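You operate a simulated robot arm through the tools that you are given. There is no shell and no other tool. Be economical: measure what you need, move in short steps, check, and stop when the job is done.

You are at the controls of a simulated two-armed robot. One attempt, no reset.

Task
Put the blue sample box from the top of the white table on top of the yellow step plate and the red sample box on the top of the chrome table. Fetch the height rod and set it on the top of the filling stand. The order is free. Set down upright: height rod.

The check looks at the end state, three seconds after you hand in, the way a careful person would. Anything else that was tipped, shoved, dropped, spilled or broken makes it a failure.

Robot
Two 7-joint arms with fingered hands on one trunk, on a base that drives. Base frame: it is fixed to the floor where the robot stands at the start and does not move with it; the origin is under the middle of the robot, x ahead of it, y to its left, z up; the surface under the hand at the start is at about z = 820. Units: mm, rad, N and s.
The left shoulder is at the start at [21, 208, 1298], the right one opposite. Places, roughly: height rod [-7750, 8250, 1000]; top of the chrome table [-2800, 0, 700]; top of the filling stand (20x17 cm) [-6260, 5240, 800]. Payload 5 kg a hand.
The TCP of each hand is the grasp point between the finger pads, 48 mm short of the fingertips. In the tool frame z runs along the fingers and y along their closing line. The gripper opens to 160 mm. The gripper's body begins 56 mm behind the TCP. The gripper is a hand of 4 fingers: y runs from the thumb to the fingers, the wrist lies at [-26, -142, -252] in the tool frame.
Orientation is that of the tool frame in the base frame, as [roll, pitch, yaw] about the fixed x, y, z axes, in that order (R = Rz(yaw) Ry(pitch) Rx(roll)). With the fingers straight down and the wrist toward the robot, the tool's x, y and z point along [0, 1, 0], [1, 0, 0] and [0, 0, -1] of the base frame.

Tools
- The arms move only by the tool move_arm. It takes "left_deltas", "right_deltas" or both (then of equal length, played together; a hand with none holds still); each is a list of rows, each a list of 2 entries, a list of its own where there are three numbers: the shift along the tool's x, y, z in mm, then the turn, a rotation vector about the tool's x, y, z in rad. In form: [[[dx, dy, dz], [ax, ay, az]], ...]. A call has 1 to 8 rows; each row shifts and turns the commanded pose from where the row before left it, along the tool's axes as they then stand. Each row takes 0.2 s and may step no farther than 50 mm and 0.15 rad from the row before; otherwise, the whole call is refused. A pose out of reach is approached as far as the arm can. The call stops where the force on the tool passes 40 N (or 10 N more than at its start, if that is more) or the arm is blocked; 0.2 s more then pass. In this call time passes only in rows, and 0.2 s behind the last. It gives the time, the measured TCP pose, the force on the tool (base axes), the opening and the grip force at its end, in the units of the frame above (readings bear some noise), with the torque about the TCP (base axes, N m) and any sound that the robot's microphone picked up, and new pictures: "views" is both (left out), scene, wrist or none (wrist: the cameras of the hands that moved).
- Cameras (640 x 400 px; columns grow to the right, rows downward): "scene" is now at [99.8, -6.1, 1485.9]; the picture's right is [-0.08, -1.00, 0.00], its down [-0.59, 0.05, -0.80] and it looks along [0.80, -0.07, -0.59] (base axes); focal length 294 px, centre (320, 200). "left" rides on the left gripper at [-87, -133, -189] in its tool frame; the picture's right is [-0.83, -0.26, 0.49], its down [0.51, -0.71, 0.49] and it looks along [0.22, 0.66, 0.72] (tool axes); focal length 238 px, centre (320, 200). "right" rides on the right gripper at [86, -133, -189] in its tool frame; the picture's right is [-0.83, 0.26, -0.49], its down [-0.51, -0.71, 0.49] and it looks along [-0.22, 0.66, 0.72] (tool axes); focal length 238 px, centre (320, 200). There is no depth. A picture from a camera that has moved, and an enlarged one, comes with that camera's place and axes in the base frame and with its lens.
- lift_body(by): slides the trunk up (or, below 0, down) by that many mm; the arms and the scene camera ride with it, the base frame stays. It gives what a move gives, with no picture.
- drive_base(legs): drives the robot by 1 to 6 legs, each [ahead, left, turn to the left] in mm, mm and rad, along the robot's own axes; the way and the turn of a leg run together, so that a leg with both is an arc; at most 1500 mm and 3.142 rad a leg. The arms and the cameras ride along, it lands a little off, and it stops where it bumps. It gives what a move gives, and a new picture of the scene camera.
- move_fingers(index, middle, ring, thumb_bend, thumb_turn, hand): sets how far each is bent, from 0 (flat) to 1 (curled in); at 0.3 the hand is open as for a grip, at 0.7 the pads meet at the TCP. One left out holds its place. A second passes; each finger stops where it meets its share of the squeeze, and holds until it gets a number again. It is the only way to open and close the hand. It gives what a move gives, with no picture; readings hold the bend of each and the force on the fingers (four entries, about 0 where the hand has none), thumb and palm. thumb_turn goes from beside the hand (0) to across from the fingers (1), as for a grip.
- aim_head(pan, tilt): turns the head with the scene camera to pan (to the left, within 1.501 rad either way) and tilt (down, from -0.506 to 1.204), counted from straight ahead of the robot. It gives what a move gives, and a new picture of the scene camera.
- enlarge(camera, box): a new picture of the part [left, top, right, bottom] of that camera's present view, enlarged. The clock stands still meanwhile.
- close_job(): hands the job in; it is judged then, once.

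Go step by step. Nothing tells you exact positions but the pictures and the camera data: compare them with the known pose of the tool, close in by small moves and look again before you grip or let go. The budget is 165 turns and 260 pictures, counting those below and the enlarged ones. Unless the task says otherwise, let go and move clear before handing in.

The tools are called after "Call:" as name(argument=value, ...) on one line, values as JSON. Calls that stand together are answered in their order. move_arm: Moves the arms, as the interface text tells. Its arguments: {"type":"object","properties":{"left_deltas":{"type":"array","items":{"type":"array"}},"right_deltas":{"type":"array","items":{"type":"array"}},"views":{"type":"string","enum":["both","scene","wrist","none"]}},"required":[]} The other tools are called the same way: lift_body (by) slides the trunk up or down; move_fingers (index, middle, ring, thumb_bend, thumb_turn, hand) moves the fingers one by one; drive_base (legs) drives the base; aim_head (pan, tilt) turns the head that bears the scene camera; enlarge (camera, box) takes an enlarged picture of a part of a camera's view; close_job () hands the job in.

At the start:

```text
clock: 0.0
left_ee_pos: [746.7, 90.1, 1134.3]
left_ee_rot: [-3.141, 0.002, 1.569]
left_wrist_force: [0.1, -0.3, 0.4]
left_wrist_torque: [-0.01, -0.03, 0.0]
left_opening: 159.5
left_grasp_force: 0.0
left_shape: jaw
left_bend: [0.3, 0.3, 0.3, 0.3, 0.98]
left_finger forces: [0.0, 0.0, 0.0, 0.0, 0.1, 0.0]
right_ee_pos: [576.7, -315.4, 1117.6]
right_ee_rot: [3.141, 0.002, 1.571]
right_wrist_force: [0.3, 0.5, -0.5]
right_wrist_torque: [0.01, -0.02, -0.01]
right_opening: 159.8
right_grasp_force: 0.1
right_shape: jaw
right_bend: [0.3, 0.3, 0.3, 0.3, 0.98]
right_finger forces: [0.1, 0.0, 0.0, 0.1, 0.0, 0.0]
trunk travel left (down, up): [-300.0, 390.0]
robot x, y, heading: [-0.1, 0.1, -0.0]
head pan, tilt: [-0.086, 0.635]
```

scene: 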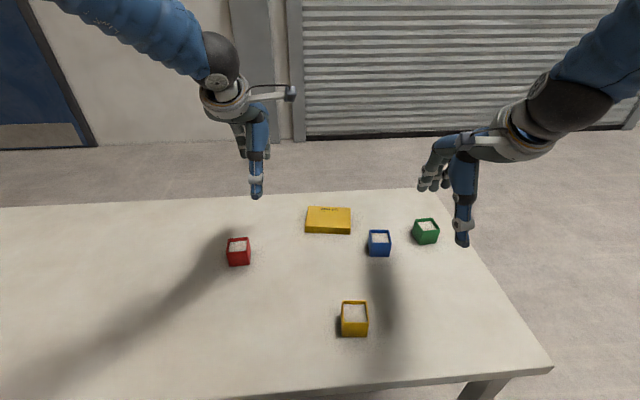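
right: 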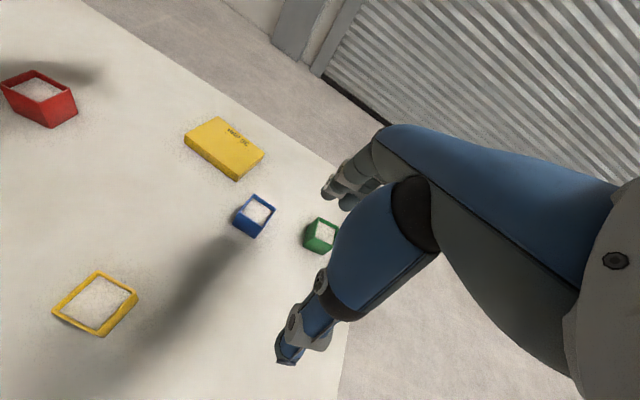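
left: 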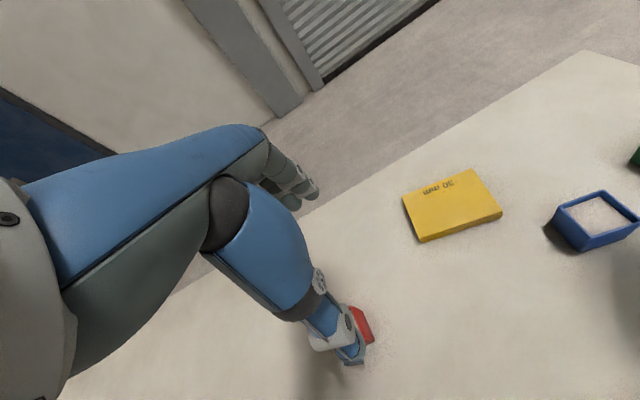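

I see the blue box ahead-right near [732, -248], the red near [733, 183], and the yellow plate near [870, -105]. I'll look closer before moving.

Call:
enlarge(camera="scene", box=[200, 180, 460, 343])

Call:
enlarge(camera="right", box=[160, 90, 400, 390])

```text
2.45 times, centred on (330, 262) of scene
camera zoom: at [99.8, -6.1, 1485.9], right [-0.08, -1.0, 0.0], down [-0.59, 0.05, -0.8], along [0.8, -0.07, -0.59], focal length 720 px, centre (296, 49)
```

zoom: 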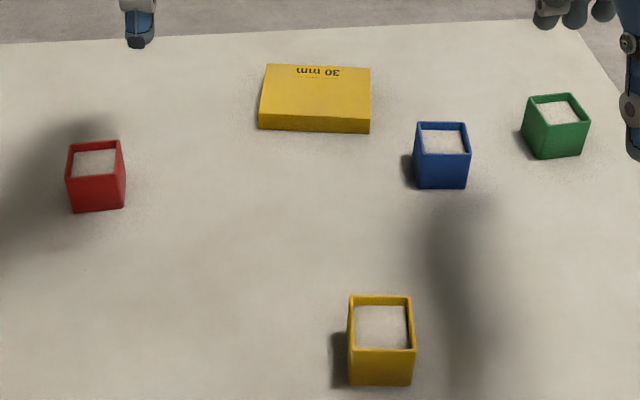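

```text
1.33 times, centred on (280, 240) of right
camera zoom: at [445.0, -229.9, 1307.3], right [0.26, -0.83, 0.49], down [-0.71, -0.51, -0.49], along [0.66, -0.22, -0.72], focal length 318 px, centre (373, 147)
```

zoom: 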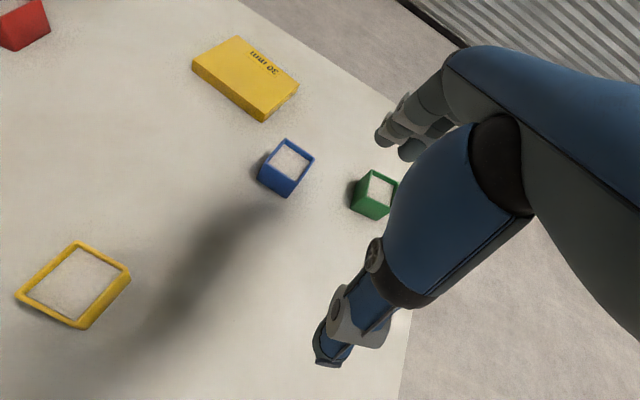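

The boxes look like cubes of about 58 mm with granules in them. Blue is centred near [729, -243] and red near [725, 187]. I'm moving each hand above its box to compare.

Call:
move_arm(right_deltas=[[[14.4, 30.4, 23.6], [0, 0, 0]], [[14.4, 30.4, 23.6], [0, 0, 0]], [[14.4, 30.4, 23.6], [0, 0, 0]], [[14.4, 30.4, 23.6], [0, 0, 0]], [[14.4, 30.4, 23.6], [0, 0, 0]]], left_deltas=[[[19.4, -4.4, 26.8], [0, 0, 0]], [[19.4, -4.4, 26.8], [0, 0, 0]], [[19.4, -4.4, 26.8], [0, 0, 0]], [[19.4, -4.4, 26.8], [0, 0, 0]], [[19.4, -4.4, 26.8], [0, 0, 0]]])

```text
clock: 1.2
left_ee_pos: [725.4, 189.4, 997.7]
left_ee_rot: [-3.14, 0.001, 1.571]
left_wrist_force: [1.6, 0.5, 0.1]
left_wrist_torque: [-0.05, 0.13, -0.01]
left_opening: 160.0
left_grasp_force: 0.2
left_shape: jaw
left_bend: [0.3, 0.3, 0.3, 0.3, 0.98]
left_finger forces: [0.0, 0.0, 0.0, 0.1, 0.0, 0.1]
right_ee_pos: [731.1, -241.5, 998.1]
right_ee_rot: [-3.14, 0.0, 1.573]
right_wrist_force: [1.1, 0.1, 0.0]
right_wrist_torque: [-0.03, 0.16, 0.02]
right_opening: 159.9
right_grasp_force: 0.1
right_shape: jaw
right_bend: [0.3, 0.3, 0.3, 0.3, 0.98]
right_finger forces: [0.0, 0.1, 0.0, 0.0, 0.0, 0.0]
trunk travel left (down, up): [-300.0, 390.0]
robot x, y, heading: [0.8, 0.2, 0.003]
head pan, tilt: [-0.086, 0.635]
camera scene: at [102.1, -4.7, 1485.7], right [-0.09, -1.0, 0.0], down [-0.59, 0.05, -0.8], along [0.8, -0.07, -0.59], focal length 294 px, centre (320, 200)
camera right: at [600.0, -154.4, 1186.4], right [0.26, -0.83, 0.49], down [-0.71, -0.51, -0.49], along [0.66, -0.22, -0.72], focal length 238 px, centre (320, 200)
camera left: at [593.7, 103.1, 1187.5], right [-0.26, -0.84, -0.48], down [-0.71, 0.51, -0.49], along [0.65, 0.22, -0.72], focal length 238 px, centre (320, 200)
```

scene: 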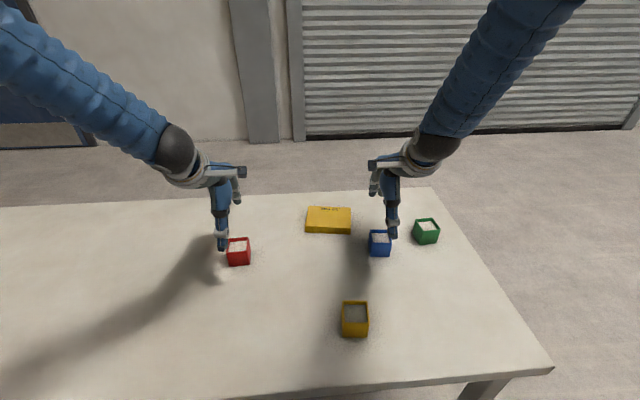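
right: 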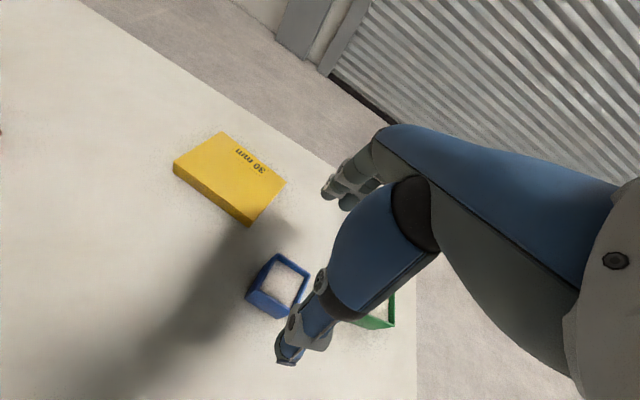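
left: 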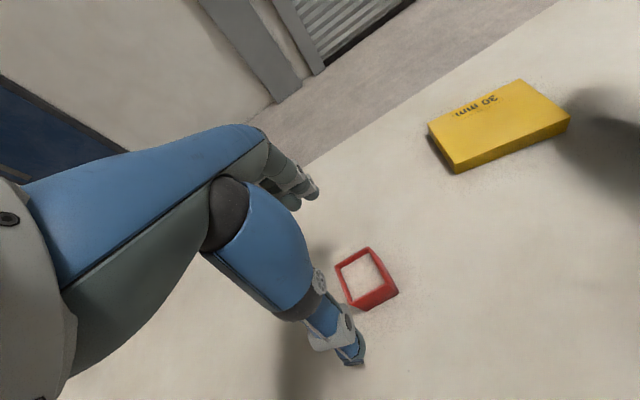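

My estimates converge on blue [722, -240] and red [720, 177], with tops near z = 879. The plate's top centre is near [864, -102, 850]. I'm lowering both hands partway.

Call:
move_arm(right_deltas=[[[0.5, -3, 37], [0, 0, 0]], [[0.5, -3, 37], [0, 0, 0]], [[0.5, -3, 37], [0, 0, 0]]], left_deltas=[[[-4, -2, 37], [0, 0, 0]], [[-4, -2, 37], [0, 0, 0]], [[-4, -1, 37], [0, 0, 0]]])

```text
clock: 2.0
left_ee_pos: [722.1, 176.5, 885.8]
left_ee_rot: [-3.14, 0.0, 1.571]
left_wrist_force: [2.5, -0.8, 1.0]
left_wrist_torque: [-0.02, 0.29, -0.06]
left_opening: 159.6
left_grasp_force: 0.0
left_shape: jaw
left_bend: [0.3, 0.3, 0.3, 0.3, 0.98]
left_finger forces: [0.0, 0.1, 0.0, 0.1, 0.0, 0.0]
right_ee_pos: [722.1, -243.9, 887.4]
right_ee_rot: [-3.141, -0.003, 1.571]
right_wrist_force: [1.6, -0.2, 0.0]
right_wrist_torque: [0.02, 0.25, 0.02]
right_opening: 159.8
right_grasp_force: 0.0
right_shape: jaw
right_bend: [0.3, 0.3, 0.3, 0.3, 0.98]
right_finger forces: [0.1, 0.0, 0.0, 0.0, 0.0, 0.0]
trunk travel left (down, up): [-300.0, 390.0]
robot x, y, heading: [-0.7, -0.7, -0.003]
head pan, tilt: [-0.086, 0.635]
camera scene: at [102.7, -6.4, 1485.6], right [-0.08, -1.0, 0.0], down [-0.59, 0.05, -0.8], along [0.8, -0.07, -0.6], focal length 294 px, centre (320, 200)
camera right: at [589.8, -157.1, 1076.5], right [0.26, -0.83, 0.49], down [-0.71, -0.51, -0.49], along [0.66, -0.22, -0.72], focal length 238 px, centre (320, 200)
camera left: at [588.9, 90.4, 1075.4], right [-0.26, -0.83, -0.49], down [-0.71, 0.51, -0.49], along [0.66, 0.22, -0.72], focal length 238 px, centre (320, 200)
```

scene: 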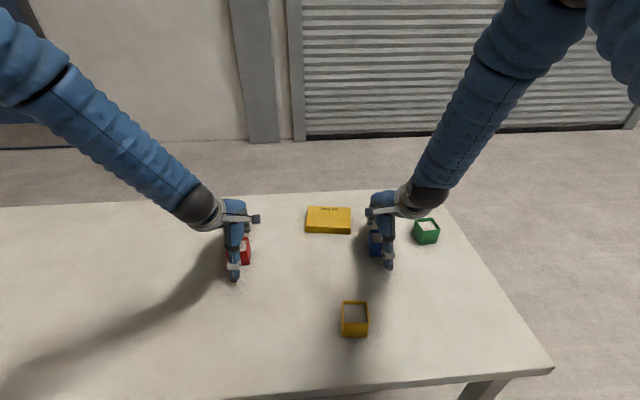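
right: 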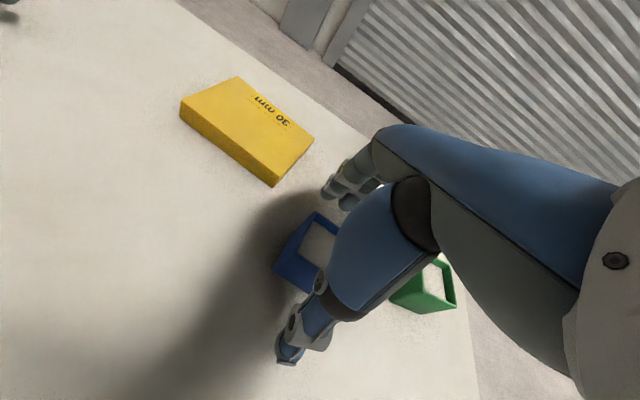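
left: 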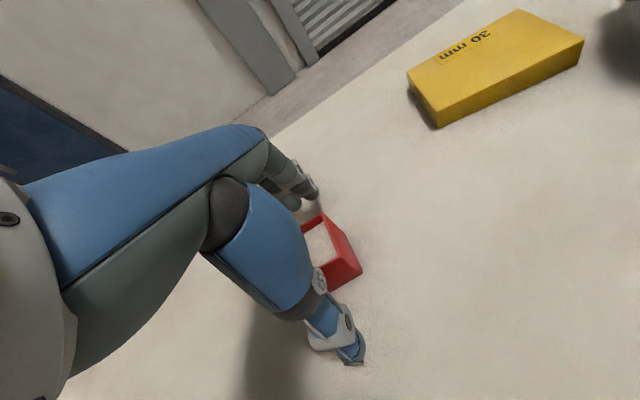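

Both boxes sit centred between thumb and fingers. I'm going down the last bit to z ≈ 872.

Call:
move_arm(right_deltas=[[[3, 0, 7], [0, 0, 0]], [[0, 0, 7], [0, 0, 0]]], left_deltas=[[[0, -1, 7], [0, 0, 0]], [[0, 0, 6], [0, 0, 0]]], views="none")

Call:
move_fingers(hand="right", index=0.48, middle=0.48, ring=0.48, thumb_bend=0.48)

Call:
enlarge(camera="right", box=[200, 130, 440, 390])

```text
clock: 2.6
left_ee_pos: [717.4, 176.1, 876.4]
left_ee_rot: [3.141, -0.002, 1.572]
left_wrist_force: [-0.4, -0.5, 0.6]
left_wrist_torque: [0.0, -0.02, 0.02]
left_opening: 160.0
left_grasp_force: 0.0
left_shape: jaw
left_bend: [0.3, 0.3, 0.3, 0.3, 0.98]
left_finger forces: [0.1, 0.0, 0.0, 0.0, 0.0, 0.0]
right_ee_pos: [720.2, -240.0, 874.7]
right_ee_rot: [3.141, -0.002, 1.57]
right_wrist_force: [-0.3, 0.1, 0.5]
right_wrist_torque: [0.02, -0.02, 0.0]
right_opening: 159.7
right_grasp_force: 0.3
right_shape: jaw
right_bend: [0.3, 0.3, 0.3, 0.3, 0.98]
right_finger forces: [0.0, 0.0, 0.0, 0.1, 0.0, 0.0]
trunk travel left (down, up): [-300.0, 390.0]
robot x, y, heading: [0.1, 0.1, 0.005]
head pan, tilt: [-0.086, 0.635]
```

```text
clock: 3.6
left_ee_pos: [718.3, 175.7, 877.5]
left_ee_rot: [-3.141, -0.001, 1.572]
left_wrist_force: [0.0, -0.5, -0.1]
left_wrist_torque: [0.03, -0.02, -0.01]
left_opening: 159.9
left_grasp_force: 0.0
left_shape: jaw
left_bend: [0.3, 0.3, 0.3, 0.3, 0.98]
left_finger forces: [0.0, 0.1, 0.0, 0.0, 0.1, 0.1]
right_ee_pos: [720.7, -240.1, 876.7]
right_ee_rot: [3.14, -0.001, 1.571]
right_wrist_force: [3.7, -0.2, 9.1]
right_wrist_torque: [-0.15, -0.73, -0.01]
right_opening: 99.6
right_grasp_force: 5.6
right_shape: fingers
right_bend: [0.48, 0.47, 0.48, 0.48, 0.98]
right_finger forces: [0.0, 10.0, 0.0, 0.0, 0.1, 0.0]
trunk travel left (down, up): [-300.0, 390.0]
robot x, y, heading: [-0.4, 4.3, -0.0]
head pan, tilt: [-0.086, 0.635]
```

```text
1.54 times, centred on (320, 260) of right
camera zoom: at [587.9, -153.3, 1064.2], right [0.26, -0.83, 0.49], down [-0.71, -0.51, -0.49], along [0.66, -0.22, -0.72], focal length 367 px, centre (320, 108)
```

zoom: 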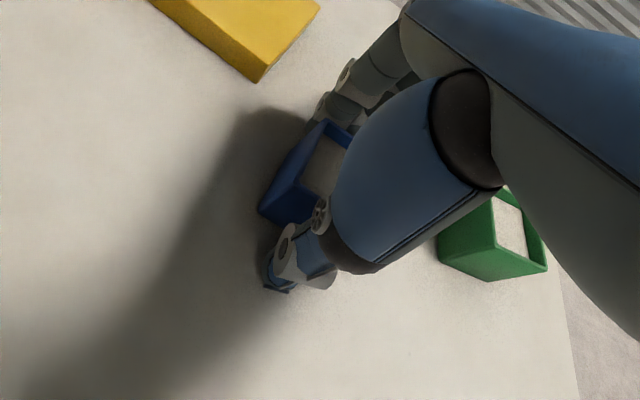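

The middle fingertip seems to press on the table (upward force at about 80 mm lever). I'll raise the right hand about 8 mm and continue closing.

Call:
move_arm(right_deltas=[[[0, 0, -8], [0, 0, 0]]], left_deltas=[[[0, 0, -6], [0, 0, 0]]], views="none")

Call:
move_fingers(hand="right", index=0.53, middle=0.53, ring=0.53, thumb_bend=0.53)

Call:
enlarge(camera="right", box=[200, 130, 440, 390])

```text
clock: 4.0
left_ee_pos: [717.2, 174.4, 883.7]
left_ee_rot: [-3.141, -0.001, 1.57]
left_wrist_force: [-0.7, 0.1, 0.4]
left_wrist_torque: [0.04, -0.03, 0.02]
left_opening: 159.7
left_grasp_force: 0.0
left_shape: jaw
left_bend: [0.3, 0.3, 0.3, 0.3, 0.98]
left_finger forces: [0.0, 0.0, 0.0, 0.0, 0.0, 0.0]
right_ee_pos: [719.0, -240.6, 881.0]
right_ee_rot: [-3.14, -0.003, 1.57]
right_wrist_force: [-0.3, -0.1, 0.5]
right_wrist_torque: [0.03, -0.09, -0.02]
right_opening: 99.8
right_grasp_force: 0.1
right_shape: fingers
right_bend: [0.48, 0.48, 0.48, 0.48, 0.98]
right_finger forces: [0.1, 0.0, 0.0, 0.1, 0.1, 0.0]
trunk travel left (down, up): [-300.0, 390.0]
robot x, y, heading: [-2.2, -2.3, -0.004]
head pan, tilt: [-0.086, 0.635]
```

```text
clock: 5.0
left_ee_pos: [717.0, 176.0, 881.9]
left_ee_rot: [-3.141, -0.002, 1.571]
left_wrist_force: [0.1, -0.8, -0.1]
left_wrist_torque: [-0.01, 0.0, -0.03]
left_opening: 159.9
left_grasp_force: 0.0
left_shape: jaw
left_bend: [0.3, 0.3, 0.3, 0.3, 0.98]
left_finger forces: [0.0, 0.0, 0.0, 0.0, 0.0, 0.0]
right_ee_pos: [720.7, -240.5, 882.6]
right_ee_rot: [-3.141, 0.001, 1.572]
right_wrist_force: [-0.1, -0.1, 0.1]
right_wrist_torque: [-0.02, -0.06, 0.04]
right_opening: 79.9
right_grasp_force: 0.1
right_shape: fingers
right_bend: [0.53, 0.53, 0.53, 0.53, 0.98]
right_finger forces: [0.0, 0.1, 0.0, 0.1, 0.0, 0.0]
trunk travel left (down, up): [-300.0, 390.0]
robot x, y, heading: [-0.7, 1.5, -0.004]
head pan, tilt: [-0.086, 0.635]
```

```text
1.54 times, centred on (320, 260) of right
camera zoom: at [587.8, -153.6, 1071.3], right [0.26, -0.83, 0.49], down [-0.71, -0.51, -0.49], along [0.66, -0.22, -0.72], focal length 367 px, centre (320, 108)
```

zoom: 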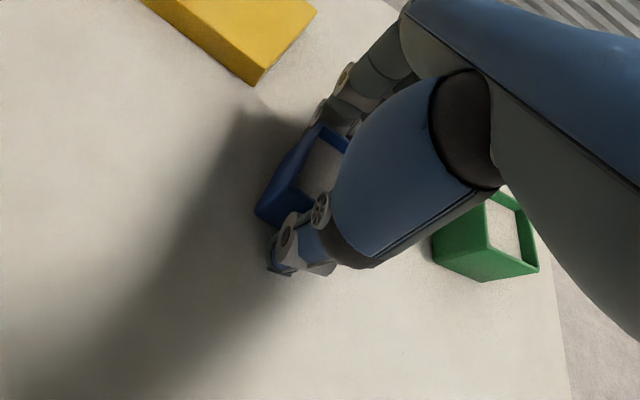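

No contact force now, and the opening is 80 mm. I'm closing onto the box.

Call:
move_fingers(hand="right", index=0.64, middle=0.64, ring=0.64, thumb_bend=0.64)

Call:
enlarge(camera="right", box=[200, 130, 440, 390])

```text
clock: 6.0
left_ee_pos: [717.9, 176.3, 882.6]
left_ee_rot: [-3.14, 0.0, 1.571]
left_wrist_force: [0.5, -0.5, -1.1]
left_wrist_torque: [-0.03, 0.0, 0.0]
left_opening: 159.8
left_grasp_force: 0.1
left_shape: jaw
left_bend: [0.3, 0.3, 0.3, 0.3, 0.98]
left_finger forces: [0.0, 0.0, 0.1, 0.1, 0.0, 0.0]
right_ee_pos: [721.0, -239.4, 882.0]
right_ee_rot: [-3.141, 0.001, 1.571]
right_wrist_force: [0.8, -0.4, -0.5]
right_wrist_torque: [-0.06, 0.02, 0.04]
right_opening: 66.8
right_grasp_force: 16.0
right_shape: fingers
right_bend: [0.57, 0.6, 0.64, 0.57, 0.97]
right_finger forces: [8.5, 7.9, 0.0, 0.1, 15.6, 0.0]
trunk travel left (down, up): [-300.0, 390.0]
robot x, y, heading: [0.7, -1.0, 0.0]
head pan, tilt: [-0.086, 0.635]
```

```text
1.54 times, centred on (320, 260) of right
camera zoom: at [587.9, -153.7, 1071.3], right [0.26, -0.83, 0.49], down [-0.71, -0.51, -0.49], along [0.66, -0.22, -0.72], focal length 367 px, centre (320, 108)
```

zoom: 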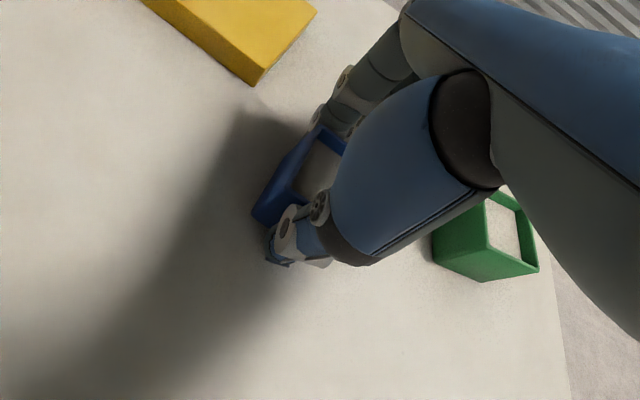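

The grip holds at 16 N with index, middle and thumb. I'm lifting a little to check.

Call:
move_arm(right_deltas=[[[0, 0, -10], [0, 0, 0]], [[0, 0, -20], [0, 0, 0]], [[0, 0, -20], [0, 0, 0]]], views="both")

```text
clock: 6.8
left_ee_pos: [717.0, 175.4, 882.1]
left_ee_rot: [-3.141, 0.001, 1.572]
left_wrist_force: [-1.0, -0.2, 0.0]
left_wrist_torque: [-0.04, -0.05, 0.0]
left_opening: 159.7
left_grasp_force: 0.1
left_shape: jaw
left_bend: [0.3, 0.3, 0.3, 0.3, 0.98]
left_finger forces: [0.1, 0.0, 0.0, 0.1, 0.0, 0.0]
right_ee_pos: [720.9, -239.6, 931.8]
right_ee_rot: [-3.139, 0.0, 1.574]
right_wrist_force: [-1.5, -0.2, -3.6]
right_wrist_torque: [-0.01, -0.11, -0.03]
right_opening: 66.8
right_grasp_force: 15.4
right_shape: fingers
right_bend: [0.57, 0.6, 0.64, 0.57, 0.97]
right_finger forces: [8.6, 6.9, 0.1, 0.0, 15.7, 0.0]
trunk travel left (down, up): [-300.0, 390.0]
robot x, y, heading: [1.8, 0.0, 0.002]
head pan, tilt: [-0.086, 0.635]
camera scene: at [99.5, -5.8, 1486.0], right [-0.08, -1.0, 0.0], down [-0.59, 0.05, -0.8], along [0.8, -0.07, -0.59], focal length 294 px, centre (320, 200)
camera right: at [587.6, -153.2, 1120.4], right [0.26, -0.83, 0.49], down [-0.71, -0.51, -0.49], along [0.65, -0.22, -0.72], focal length 238 px, centre (320, 200)
```

scene: 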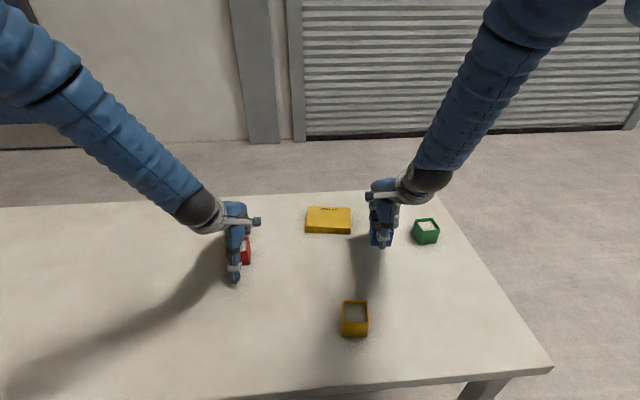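
right: 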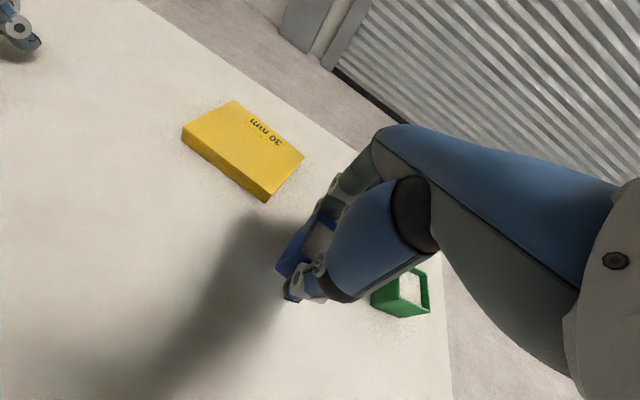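

The box is up and stable. I'm carrying it over the plate centre.

Call:
move_arm(right_deltas=[[[0, 0, -15], [0, 0, 0]], [[28, 28, 0], [0, 0, 0]], [[28, 28, 0], [0, 0, 0]], [[28, 28, 0], [0, 0, 0]], [[28, 28, 0], [0, 0, 0]], [[25, 27, 0], [0, 0, 0]]], views="both")

Call:
enlarge(camera="scene", box=[260, 150, 420, 270])

```text
clock: 8.2
left_ee_pos: [718.3, 176.9, 881.4]
left_ee_rot: [-3.14, 0.001, 1.571]
left_wrist_force: [-0.2, 0.2, -0.7]
left_wrist_torque: [-0.06, 0.03, 0.0]
left_opening: 159.7
left_grasp_force: 0.1
left_shape: jaw
left_bend: [0.3, 0.3, 0.3, 0.3, 0.98]
left_finger forces: [0.0, 0.0, 0.0, 0.1, 0.0, 0.0]
right_ee_pos: [859.4, -102.4, 947.3]
right_ee_rot: [-3.139, 0.001, 1.57]
right_wrist_force: [0.1, -0.4, -3.2]
right_wrist_torque: [0.02, 0.02, 0.03]
right_opening: 66.7
right_grasp_force: 15.2
right_shape: fingers
right_bend: [0.57, 0.6, 0.64, 0.57, 0.97]
right_finger forces: [8.6, 6.8, 0.0, 0.1, 15.5, 0.0]
trunk travel left (down, up): [-300.0, 390.0]
robot x, y, heading: [-0.7, -2.2, 0.007]
head pan, tilt: [-0.086, 0.635]
camera scene: at [101.1, -5.0, 1485.8], right [-0.09, -1.0, 0.0], down [-0.59, 0.05, -0.8], along [0.8, -0.07, -0.59], focal length 294 px, centre (320, 200)
camera right: at [726.8, -15.1, 1136.5], right [0.26, -0.83, 0.49], down [-0.71, -0.51, -0.49], along [0.65, -0.22, -0.72], focal length 238 px, centre (320, 200)
```

scene: 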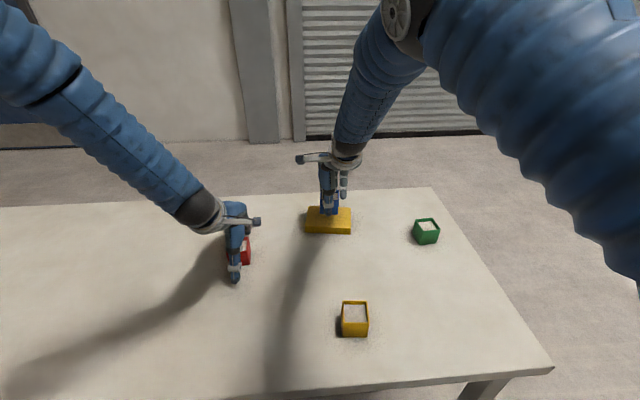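
right: 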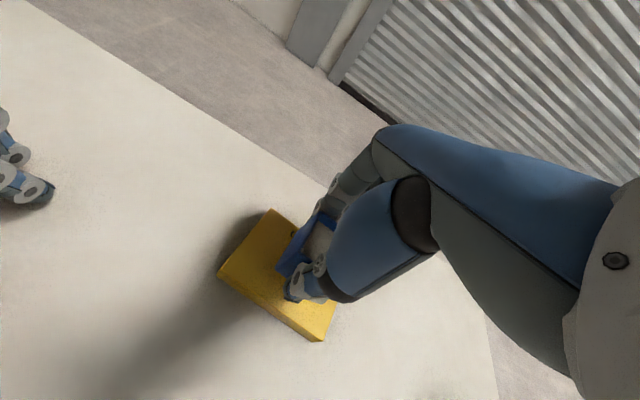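

```text
3.33 times, centred on (340, 210) of scene
camera zoom: at [101.1, -5.0, 1485.8], right [-0.09, -1.0, 0.0], down [-0.59, 0.05, -0.8], along [0.8, -0.07, -0.59], focal length 979 px, centre (253, 167)
```

zoom: 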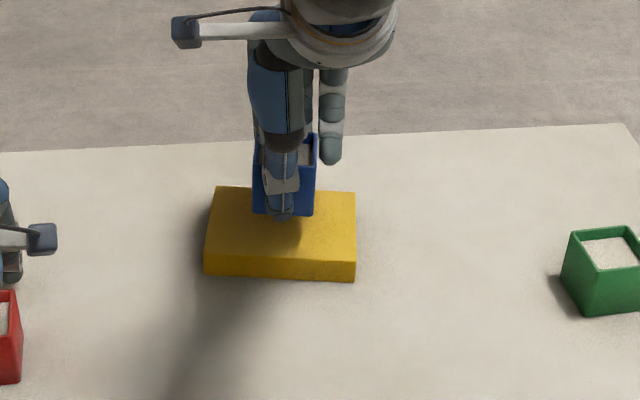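

The box hangs within a few mm of the plate centre. I'm lowering gently until contact.

Call:
move_arm(right_deltas=[[[0, 0, 15], [0, 0, 0]], [[2, 0, 12], [0, 0, 0]], [[0, 0, 5], [0, 0, 0]]], views="none")

Call:
enlarge(camera="scene", box=[260, 150, 420, 270])

```text
clock: 9.0
left_ee_pos: [718.7, 176.0, 882.0]
left_ee_rot: [-3.141, 0.002, 1.569]
left_wrist_force: [0.4, -0.1, -0.5]
left_wrist_torque: [-0.02, 0.01, -0.02]
left_opening: 159.8
left_grasp_force: 0.0
left_shape: jaw
left_bend: [0.3, 0.3, 0.3, 0.3, 0.98]
left_finger forces: [0.0, 0.1, 0.0, 0.0, 0.0, 0.1]
right_ee_pos: [860.7, -100.4, 916.3]
right_ee_rot: [-3.139, 0.0, 1.571]
right_wrist_force: [0.5, -0.5, -2.1]
right_wrist_torque: [-0.01, 0.01, 0.02]
right_opening: 66.5
right_grasp_force: 15.7
right_shape: fingers
right_bend: [0.57, 0.6, 0.64, 0.57, 0.97]
right_finger forces: [8.6, 6.8, 0.1, 0.0, 15.5, 0.1]
trunk travel left (down, up): [-300.0, 390.0]
robot x, y, heading: [1.1, 0.9, 0.001]
head pan, tilt: [-0.086, 0.635]
```

```text
3.33 times, centred on (340, 210) of scene
camera zoom: at [100.6, -5.9, 1485.9], right [-0.08, -1.0, 0.0], down [-0.59, 0.05, -0.8], along [0.8, -0.07, -0.59], focal length 979 px, centre (253, 167)
```

zoom: 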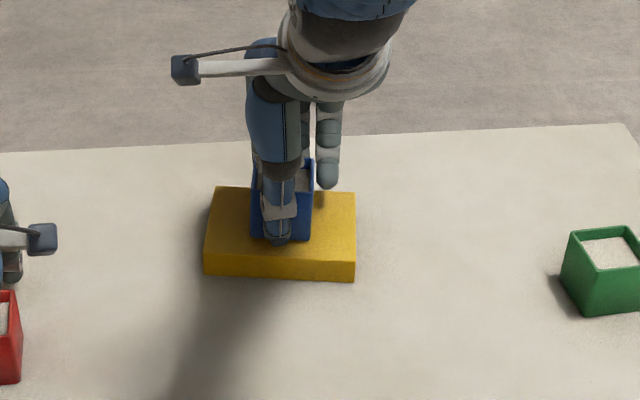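

Call:
move_arm(right_deltas=[[[0, 0, 3], [0, 0, 0]], [[0, 0, 1], [0, 0, 0]]], views="none")

```text
clock: 9.6
left_ee_pos: [717.7, 177.1, 881.5]
left_ee_rot: [-3.141, -0.001, 1.57]
left_wrist_force: [0.6, -0.8, -0.2]
left_wrist_torque: [0.0, 0.0, -0.01]
left_opening: 159.9
left_grasp_force: 0.0
left_shape: jaw
left_bend: [0.3, 0.3, 0.3, 0.3, 0.98]
left_finger forces: [0.1, 0.1, 0.1, 0.1, 0.0, 0.0]
right_ee_pos: [860.0, -99.3, 912.3]
right_ee_rot: [3.141, 0.0, 1.572]
right_wrist_force: [1.4, 1.0, -1.5]
right_wrist_torque: [-0.03, 0.02, -0.02]
right_opening: 66.4
right_grasp_force: 15.5
right_shape: fingers
right_bend: [0.57, 0.6, 0.64, 0.57, 0.97]
right_finger forces: [8.5, 7.2, 0.0, 0.0, 15.4, 0.0]
trunk travel left (down, up): [-300.0, 390.0]
robot x, y, heading: [0.7, -2.6, -0.0]
head pan, tilt: [-0.086, 0.635]
```

The carried weight reading is shrinking, so contact is close. I'm going down a couple of mm more.

Call:
move_arm(right_deltas=[[[0, 0, 1.5], [0, 0, 0]], [[0, 0, 1], [0, 0, 0]]], views="none")

```text
clock: 10.2
left_ee_pos: [717.5, 175.8, 882.1]
left_ee_rot: [3.141, -0.002, 1.571]
left_wrist_force: [-1.3, -0.2, 0.1]
left_wrist_torque: [0.03, -0.02, -0.01]
left_opening: 159.6
left_grasp_force: 0.1
left_shape: jaw
left_bend: [0.3, 0.3, 0.3, 0.3, 0.98]
left_finger forces: [0.1, 0.0, 0.0, 0.0, 0.0, 0.1]
right_ee_pos: [859.2, -100.4, 911.6]
right_ee_rot: [3.137, -0.002, 1.571]
right_wrist_force: [0.6, 1.1, 9.6]
right_wrist_torque: [0.02, 0.1, 0.01]
right_opening: 66.5
right_grasp_force: 16.8
right_shape: fingers
right_bend: [0.57, 0.6, 0.64, 0.57, 0.97]
right_finger forces: [9.1, 7.9, 0.0, 0.1, 16.2, 0.1]
trunk travel left (down, up): [-300.0, 390.0]
robot x, y, heading: [-2.1, -2.1, -0.004]
head pan, tilt: [-0.086, 0.635]
```

The box is on the plate. I'm opening slightly first.

Call:
move_fingers(hand="right", index=0.52, middle=0.52, ring=0.52, thumb_bend=0.52)

Call:
move_fingers(hand="right", index=0.4, middle=0.42, ring=0.4, thumb_bend=0.42)

Call:
move_arm(right_deltas=[[[0, 0, -10], [0, 0, 0]], [[0, 0, -40], [0, 0, 0]], [[0, 0, -45], [0, 0, 0]], [[0, 0, -45], [0, 0, 0]]], views="none")

Call:
enlarge(camera="scene", box=[220, 150, 460, 300])

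```text
clock: 11.2
left_ee_pos: [717.6, 174.8, 882.0]
left_ee_rot: [3.141, 0.001, 1.57]
left_wrist_force: [0.1, -0.4, 0.3]
left_wrist_torque: [0.0, 0.02, -0.01]
left_opening: 159.8
left_grasp_force: 0.1
left_shape: jaw
left_bend: [0.3, 0.3, 0.3, 0.3, 0.98]
left_finger forces: [0.1, 0.0, 0.0, 0.0, 0.0, 0.1]
right_ee_pos: [858.3, -101.1, 909.5]
right_ee_rot: [3.141, 0.0, 1.571]
right_wrist_force: [0.3, 0.3, -0.1]
right_wrist_torque: [-0.02, -0.02, -0.02]
right_opening: 82.5
right_grasp_force: 0.1
right_shape: fingers
right_bend: [0.52, 0.52, 0.52, 0.52, 0.97]
right_finger forces: [0.1, 0.0, 0.0, 0.0, 0.0, 0.1]
trunk travel left (down, up): [-300.0, 390.0]
robot x, y, heading: [1.5, -3.0, 0.0]
head pan, tilt: [-0.086, 0.635]
```

```text
clock: 12.2
left_ee_pos: [717.6, 176.8, 882.1]
left_ee_rot: [-3.141, 0.0, 1.57]
left_wrist_force: [0.0, -0.6, -0.2]
left_wrist_torque: [-0.02, -0.03, -0.01]
left_opening: 159.8
left_grasp_force: 0.1
left_shape: jaw
left_bend: [0.3, 0.3, 0.3, 0.3, 0.98]
left_finger forces: [0.1, 0.1, 0.1, 0.0, 0.0, 0.0]
right_ee_pos: [859.6, -101.1, 909.6]
right_ee_rot: [3.141, 0.002, 1.573]
right_wrist_force: [0.4, 0.3, 0.6]
right_wrist_torque: [-0.03, -0.03, 0.02]
right_opening: 126.7
right_grasp_force: 0.1
right_shape: fingers
right_bend: [0.4, 0.42, 0.4, 0.42, 0.97]
right_finger forces: [0.0, 0.0, 0.0, 0.0, 0.0, 0.0]
trunk travel left (down, up): [-300.0, 390.0]
robot x, y, heading: [-1.7, -1.1, -0.003]
head pan, tilt: [-0.086, 0.635]
```

```text
clock: 13.2
left_ee_pos: [716.4, 176.0, 884.9]
left_ee_rot: [3.141, 0.0, 1.569]
left_wrist_force: [-0.9, -0.6, 1.1]
left_wrist_torque: [0.01, -0.05, -0.01]
left_opening: 159.9
left_grasp_force: 0.1
left_shape: jaw
left_bend: [0.3, 0.3, 0.3, 0.3, 0.98]
left_finger forces: [0.1, 0.0, 0.0, 0.0, 0.1, 0.0]
right_ee_pos: [856.6, -101.1, 1050.3]
right_ee_rot: [-3.141, 0.0, 1.572]
right_wrist_force: [-1.5, -0.4, -1.3]
right_wrist_torque: [0.02, -0.23, -0.03]
right_opening: 126.9
right_grasp_force: 0.1
right_shape: fingers
right_bend: [0.4, 0.42, 0.4, 0.42, 0.97]
right_finger forces: [0.1, 0.1, 0.0, 0.0, 0.1, 0.1]
trunk travel left (down, up): [-300.0, 390.0]
robot x, y, heading: [-0.9, 2.3, -0.002]
head pan, tilt: [-0.086, 0.635]
```

```text
2.67 times, centred on (340, 225) of scene
camera zoom: at [98.3, -5.8, 1486.1], right [-0.08, -1.0, 0.0], down [-0.59, 0.05, -0.81], along [0.8, -0.07, -0.59], focal length 783 px, centre (267, 133)
```

zoom: 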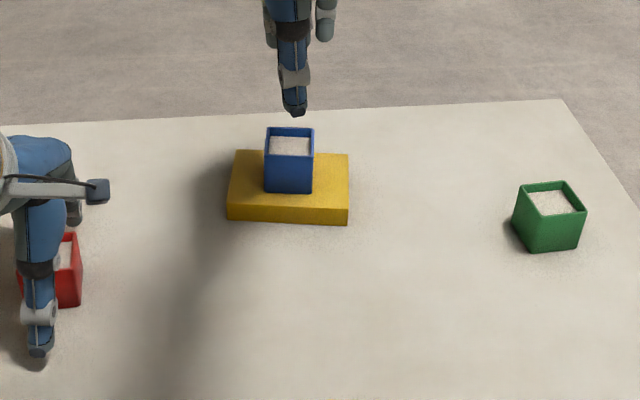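

Blue sits nicely on the plate. Next is red with the left hand, closed in the same way.

Call:
move_fingers(hand="left", index=0.53, middle=0.53, ring=0.53, thumb_bend=0.53)

Call:
enlarge(camera="left", box=[200, 130, 440, 390])

```text
clock: 14.2
left_ee_pos: [717.7, 176.6, 882.2]
left_ee_rot: [3.14, -0.001, 1.573]
left_wrist_force: [-0.6, -0.2, 0.1]
left_wrist_torque: [0.01, 0.03, 0.01]
left_opening: 79.8
left_grasp_force: 0.1
left_shape: fingers
left_bend: [0.53, 0.53, 0.53, 0.53, 0.98]
left_finger forces: [0.1, 0.0, 0.0, 0.1, 0.1, 0.0]
right_ee_pos: [860.4, -99.1, 1050.9]
right_ee_rot: [-3.141, 0.001, 1.573]
right_wrist_force: [0.0, 0.0, 0.7]
right_wrist_torque: [0.01, -0.04, 0.04]
right_opening: 126.7
right_grasp_force: 0.1
right_shape: fingers
right_bend: [0.4, 0.42, 0.4, 0.42, 0.97]
right_finger forces: [0.0, 0.0, 0.0, 0.1, 0.0, 0.0]
trunk travel left (down, up): [-300.0, 390.0]
robot x, y, heading: [-2.2, -0.4, -0.002]
head pan, tilt: [-0.086, 0.635]
```

```text
1.54 times, centred on (320, 260) of left
camera zoom: at [585.0, 89.8, 1071.3], right [-0.26, -0.83, -0.49], down [-0.71, 0.51, -0.49], along [0.66, 0.22, -0.72], focal length 367 px, centre (320, 108)
```

zoom: 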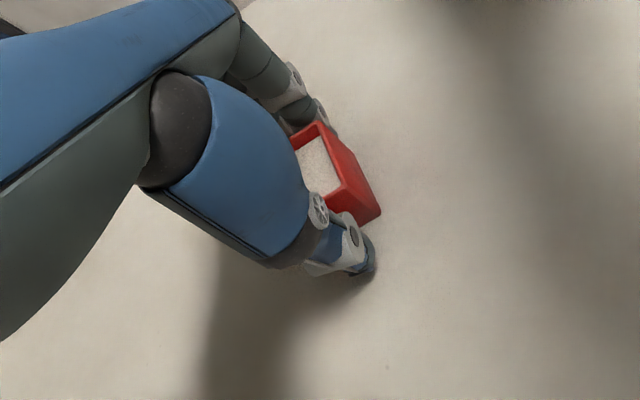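

Call:
move_fingers(hand="left", index=0.66, middle=0.66, ring=0.62, thumb_bend=0.66)

Call:
move_arm(left_deltas=[[[0, 0, -10], [0, 0, 0]], [[0, 0, -20], [0, 0, 0]], [[0, 0, -20], [0, 0, 0]]], views="wrist")

```text
clock: 15.2
left_ee_pos: [718.0, 176.6, 882.8]
left_ee_rot: [-3.14, 0.001, 1.571]
left_wrist_force: [0.4, 1.6, 0.0]
left_wrist_torque: [0.12, 0.08, -0.03]
left_opening: 66.0
left_grasp_force: 17.9
left_shape: fingers
left_bend: [0.57, 0.59, 0.62, 0.58, 0.97]
left_finger forces: [10.0, 8.4, 0.0, 0.0, 18.0, 0.1]
right_ee_pos: [860.3, -100.1, 1051.6]
right_ee_rot: [3.141, 0.0, 1.571]
right_wrist_force: [-0.5, -0.4, -0.1]
right_wrist_torque: [0.04, -0.01, -0.02]
right_opening: 127.0
right_grasp_force: 0.1
right_shape: fingers
right_bend: [0.4, 0.42, 0.4, 0.42, 0.97]
right_finger forces: [0.0, 0.0, 0.0, 0.0, 0.0, 0.0]
trunk travel left (down, up): [-300.0, 390.0]
robot x, y, heading: [-1.0, 2.7, -0.001]
head pan, tilt: [-0.086, 0.635]
```

```text
clock: 16.0
left_ee_pos: [717.9, 175.4, 933.5]
left_ee_rot: [-3.139, 0.0, 1.57]
left_wrist_force: [-1.9, 0.5, -3.5]
left_wrist_torque: [0.03, -0.09, 0.05]
left_opening: 65.9
left_grasp_force: 17.8
left_shape: fingers
left_bend: [0.57, 0.6, 0.62, 0.58, 0.96]
left_finger forces: [10.4, 7.7, 0.1, 0.0, 17.9, 0.0]
right_ee_pos: [861.4, -99.7, 1050.3]
right_ee_rot: [-3.141, -0.002, 1.571]
right_wrist_force: [-0.8, -0.3, 0.3]
right_wrist_torque: [0.07, 0.0, 0.02]
right_opening: 127.2
right_grasp_force: 0.0
right_shape: fingers
right_bend: [0.4, 0.42, 0.4, 0.42, 0.97]
right_finger forces: [0.0, 0.0, 0.0, 0.0, 0.0, 0.0]
trunk travel left (down, up): [-300.0, 390.0]
robot x, y, heading: [-1.9, -2.1, 0.001]
head pan, tilt: [-0.086, 0.635]
camera left: at [585.0, 90.3, 1122.2], right [-0.26, -0.83, -0.49], down [-0.71, 0.51, -0.49], along [0.66, 0.22, -0.72], focal length 238 px, centre (320, 200)
```

left: 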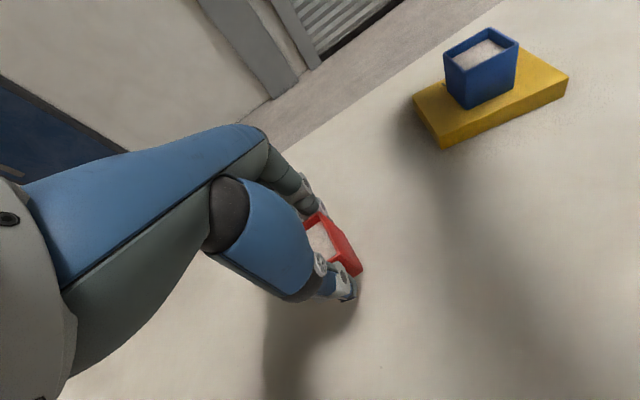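

Red is held at 18 N. I'm raising and pulling both hands in, then looking around before I drive.

Call:
move_arm(left_deltas=[[[8, -10, -42], [0, 0, 0]], [[8, -10, -42], [0, 0, 0]], [[8, -10, -42], [0, 0, 0]], [[8, -10, -42], [0, 0, 0]], [[12, -38, 0], [0, 0, 0]], [[12, -38, 0], [0, 0, 0]], [[12, -38, 0], [0, 0, 0]], [[12, -38, 0], [0, 0, 0]]], right_deltas=[[[-5, -10, -40], [0, 0, 0]], [[-25, -42, -3], [0, 0, 0]], [[-25, -42, 0], [0, 0, 0]], [[-25, -42, 0], [0, 0, 0]], [[-25, -42, 0], [0, 0, 0]], [[-25, -42, 0], [0, 0, 0]], [[-25, -42, 0], [0, 0, 0]], [[-25, -42, 0], [0, 0, 0]]], views="none")

Call:
aim_head(pan=1.5, tilt=0.3)

Call:
aim_head(pan=-1.5, tilt=0.3)

```text
clock: 17.8
left_ee_pos: [522.8, 253.7, 1102.7]
left_ee_rot: [3.137, -0.001, 1.571]
left_wrist_force: [-1.7, -0.4, 0.3]
left_wrist_torque: [0.04, -0.17, 0.03]
left_opening: 65.7
left_grasp_force: 17.9
left_shape: fingers
left_bend: [0.57, 0.6, 0.62, 0.58, 0.96]
left_finger forces: [10.0, 7.7, 0.1, 0.0, 17.7, 0.1]
right_ee_pos: [552.2, -283.6, 1096.3]
right_ee_rot: [3.138, -0.001, 1.573]
right_wrist_force: [-1.3, 0.1, 0.7]
right_wrist_torque: [0.06, -0.19, 0.0]
right_opening: 127.0
right_grasp_force: 0.1
right_shape: fingers
right_bend: [0.4, 0.42, 0.4, 0.42, 0.97]
right_finger forces: [0.0, 0.1, 0.1, 0.1, 0.1, 0.1]
trunk travel left (down, up): [-300.0, 390.0]
robot x, y, heading: [2.3, -2.4, 0.003]
head pan, tilt: [-0.086, 0.635]
```

```text
clock: 19.5
left_ee_pos: [527.1, 254.9, 1099.5]
left_ee_rot: [-3.141, -0.001, 1.572]
left_wrist_force: [0.3, 0.1, -2.5]
left_wrist_torque: [0.0, 0.02, 0.0]
left_opening: 65.6
left_grasp_force: 17.9
left_shape: fingers
left_bend: [0.57, 0.6, 0.62, 0.58, 0.96]
left_finger forces: [10.0, 7.7, 0.0, 0.0, 17.7, 0.1]
right_ee_pos: [554.1, -282.5, 1092.7]
right_ee_rot: [-3.141, 0.001, 1.571]
right_wrist_force: [-0.2, 0.2, 0.4]
right_wrist_torque: [-0.01, 0.05, 0.01]
right_opening: 127.3
right_grasp_force: 0.1
right_shape: fingers
right_bend: [0.4, 0.42, 0.4, 0.42, 0.97]
right_finger forces: [0.0, 0.0, 0.0, 0.0, 0.1, 0.0]
trunk travel left (down, up): [-300.0, 390.0]
robot x, y, heading: [1.1, 2.6, 0.003]
head pan, tilt: [1.499, 0.3]
camera scene: at [19.8, 94.6, 1516.5], right [1.0, -0.07, 0.0], down [-0.02, -0.3, -0.96], along [0.07, 0.95, -0.3], focal length 294 px, centre (320, 200)
```

scene: 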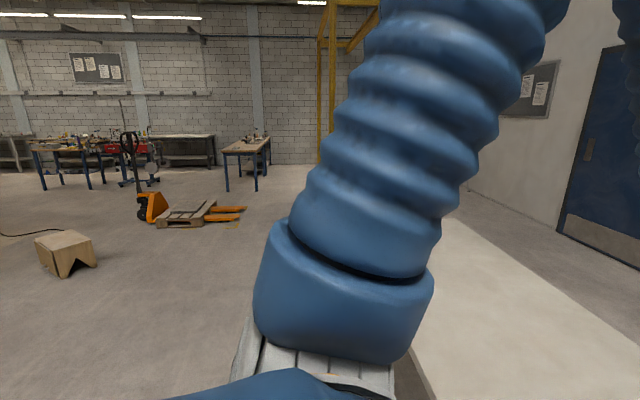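

```text
clock: 22.1
left_ee_pos: [526.7, 254.2, 1100.2]
left_ee_rot: [-3.141, -0.001, 1.57]
left_wrist_force: [-0.2, -0.8, -3.3]
left_wrist_torque: [-0.02, -0.04, 0.0]
left_opening: 65.9
left_grasp_force: 18.0
left_shape: fingers
left_bend: [0.57, 0.6, 0.62, 0.58, 0.96]
left_finger forces: [9.9, 7.6, 0.1, 0.0, 17.6, 0.0]
right_ee_pos: [553.6, -281.7, 1092.1]
right_ee_rot: [3.141, 0.001, 1.573]
right_wrist_force: [0.6, 1.0, -0.1]
right_wrist_torque: [-0.02, 0.01, 0.01]
right_opening: 127.0
right_grasp_force: 0.0
right_shape: fingers
right_bend: [0.4, 0.42, 0.4, 0.42, 0.97]
right_finger forces: [0.0, 0.0, 0.0, 0.0, 0.1, 0.0]
trunk travel left (down, up): [-300.0, 390.0]
robot x, y, heading: [2.1, -0.4, 0.001]
head pan, tilt: [-1.499, 0.3]
camera scene: at [19.6, -91.7, 1516.5], right [-1.0, -0.07, 0.0], down [-0.02, 0.29, -0.96], along [0.07, -0.95, -0.3], focal length 294 px, centre (320, 200)
```

scene: 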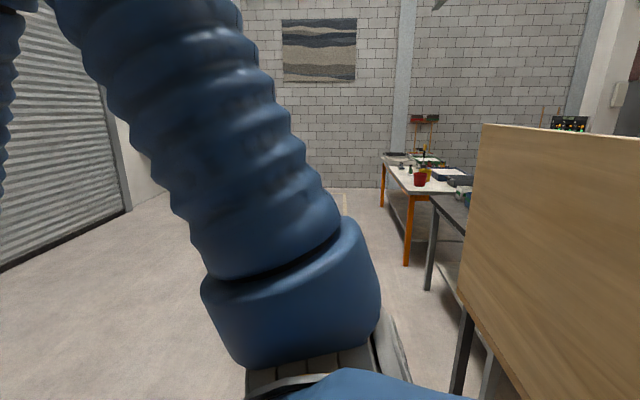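

Something with a wooden panel stands at the right rear; the left side is open. I'm backing up a little, then turning left a quarter to see the chrome table.

Call:
drive_base(legs=[[-400, 0, 0], [0, 0, 1.57]])

Call:
aim_head(pan=1.4, tilt=0.35)

```text
clock: 24.5
left_ee_pos: [152.8, 289.0, 1100.2]
left_ee_rot: [-3.141, 0.001, 1.609]
left_wrist_force: [0.0, 0.8, -2.7]
left_wrist_torque: [-0.18, -0.09, 0.0]
left_opening: 65.7
left_grasp_force: 17.6
left_shape: fingers
left_bend: [0.57, 0.6, 0.62, 0.58, 0.96]
left_finger forces: [10.0, 7.5, 0.0, 0.1, 17.7, 0.0]
right_ee_pos: [201.5, -246.2, 1094.0]
right_ee_rot: [3.141, 0.002, 1.611]
right_wrist_force: [-0.5, 1.3, -0.4]
right_wrist_torque: [-0.18, -0.07, -0.04]
right_opening: 127.4
right_grasp_force: 0.1
right_shape: fingers
right_bend: [0.4, 0.42, 0.4, 0.42, 0.97]
right_finger forces: [0.0, 0.1, 0.0, 0.0, 0.1, 0.2]
trunk travel left (down, up): [-300.0, 390.0]
robot x, y, heading: [-359.1, 10.1, 0.037]
head pan, tilt: [-1.499, 0.3]
stopped in leg 1: the robot was blocked; the commanded pose is now the measured one
camera scene: at [-340.5, -75.9, 1516.7], right [-0.99, -0.11, 0.0], down [-0.03, 0.29, -0.96], along [0.1, -0.95, -0.29], focal length 294 px, centre (320, 200)
```

scene: 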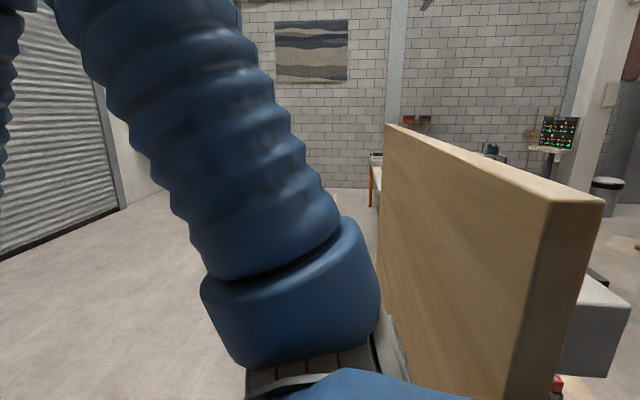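

```text
clock: 27.0
left_ee_pos: [153.3, 284.0, 1100.9]
left_ee_rot: [-3.141, 0.001, 1.609]
left_wrist_force: [0.0, -0.3, -2.6]
left_wrist_torque: [-0.02, -0.01, -0.01]
left_opening: 65.8
left_grasp_force: 17.8
left_shape: fingers
left_bend: [0.57, 0.6, 0.62, 0.58, 0.96]
left_finger forces: [10.1, 7.5, 0.1, 0.0, 17.6, 0.0]
right_ee_pos: [201.8, -249.8, 1092.0]
right_ee_rot: [-3.139, 0.001, 1.609]
right_wrist_force: [-0.4, -0.7, -0.2]
right_wrist_torque: [-0.01, 0.0, 0.02]
right_opening: 127.2
right_grasp_force: 0.1
right_shape: fingers
right_bend: [0.4, 0.42, 0.4, 0.42, 0.97]
right_finger forces: [0.0, 0.0, 0.0, 0.0, 0.0, 0.0]
trunk travel left (down, up): [-300.0, 390.0]
robot x, y, heading: [-359.2, 9.2, 0.033]
head pan, tilt: [1.4, 0.351]
camera scene: at [-337.2, 106.1, 1511.8], right [0.99, -0.13, 0.0], down [-0.05, -0.34, -0.94], along [0.13, 0.93, -0.34], focal length 294 px, centre (320, 200)
```

scene: 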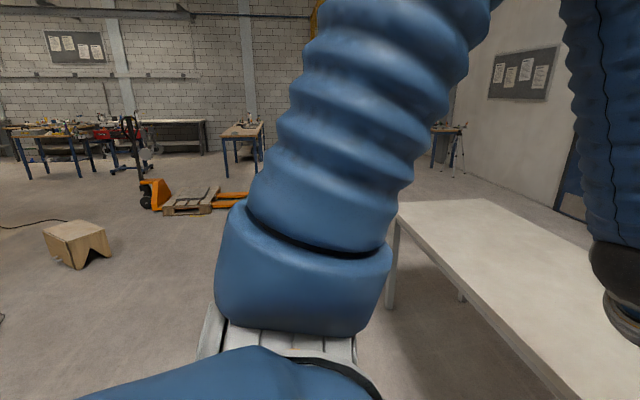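

I bumped the partition at the right rear (its near end is around [-600, -400]). I'm going slightly forward and sidestepping left, clear of it, before turning.

Call:
drive_base(legs=[[80, 0, 0], [0, 900, 0], [0, 0, 1.53]])

```text
clock: 36.2
left_ee_pos: [-595.4, 1433.1, 1099.3]
left_ee_rot: [3.14, -0.001, -3.108]
left_wrist_force: [-0.1, -0.2, -3.0]
left_wrist_torque: [0.02, -0.03, -0.01]
left_opening: 65.3
left_grasp_force: 16.7
left_shape: fingers
left_bend: [0.57, 0.6, 0.62, 0.58, 0.96]
left_finger forces: [9.3, 7.1, 0.0, 0.1, 16.5, 0.0]
right_ee_pos: [-59.0, 1478.1, 1092.3]
right_ee_rot: [-3.14, -0.001, -3.106]
right_wrist_force: [-1.2, 1.0, 0.0]
right_wrist_torque: [0.02, 0.0, 0.01]
right_opening: 127.5
right_grasp_force: 0.0
right_shape: fingers
right_bend: [0.4, 0.42, 0.4, 0.42, 0.97]
right_finger forces: [0.1, 0.0, 0.0, 0.1, 0.0, 0.1]
trunk travel left (down, up): [-300.0, 390.0]
robot x, y, heading: [-322.8, 913.3, 1.605]
head pan, tilt: [1.4, 0.351]
camera scene: at [-413.4, 939.5, 1511.7], right [0.14, 0.99, 0.0], down [0.34, -0.05, -0.94], along [-0.93, 0.13, -0.34], focal length 294 px, centre (320, 200)
```

scene: 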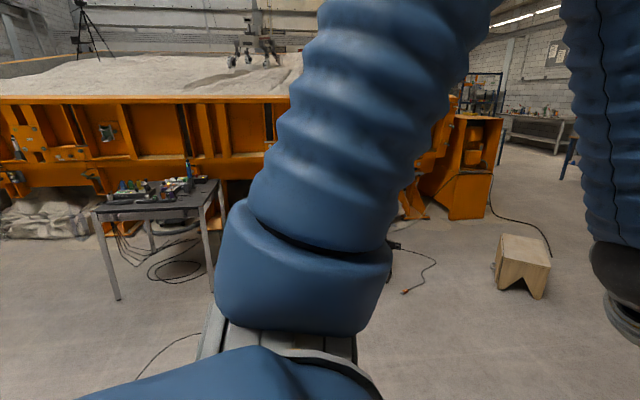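

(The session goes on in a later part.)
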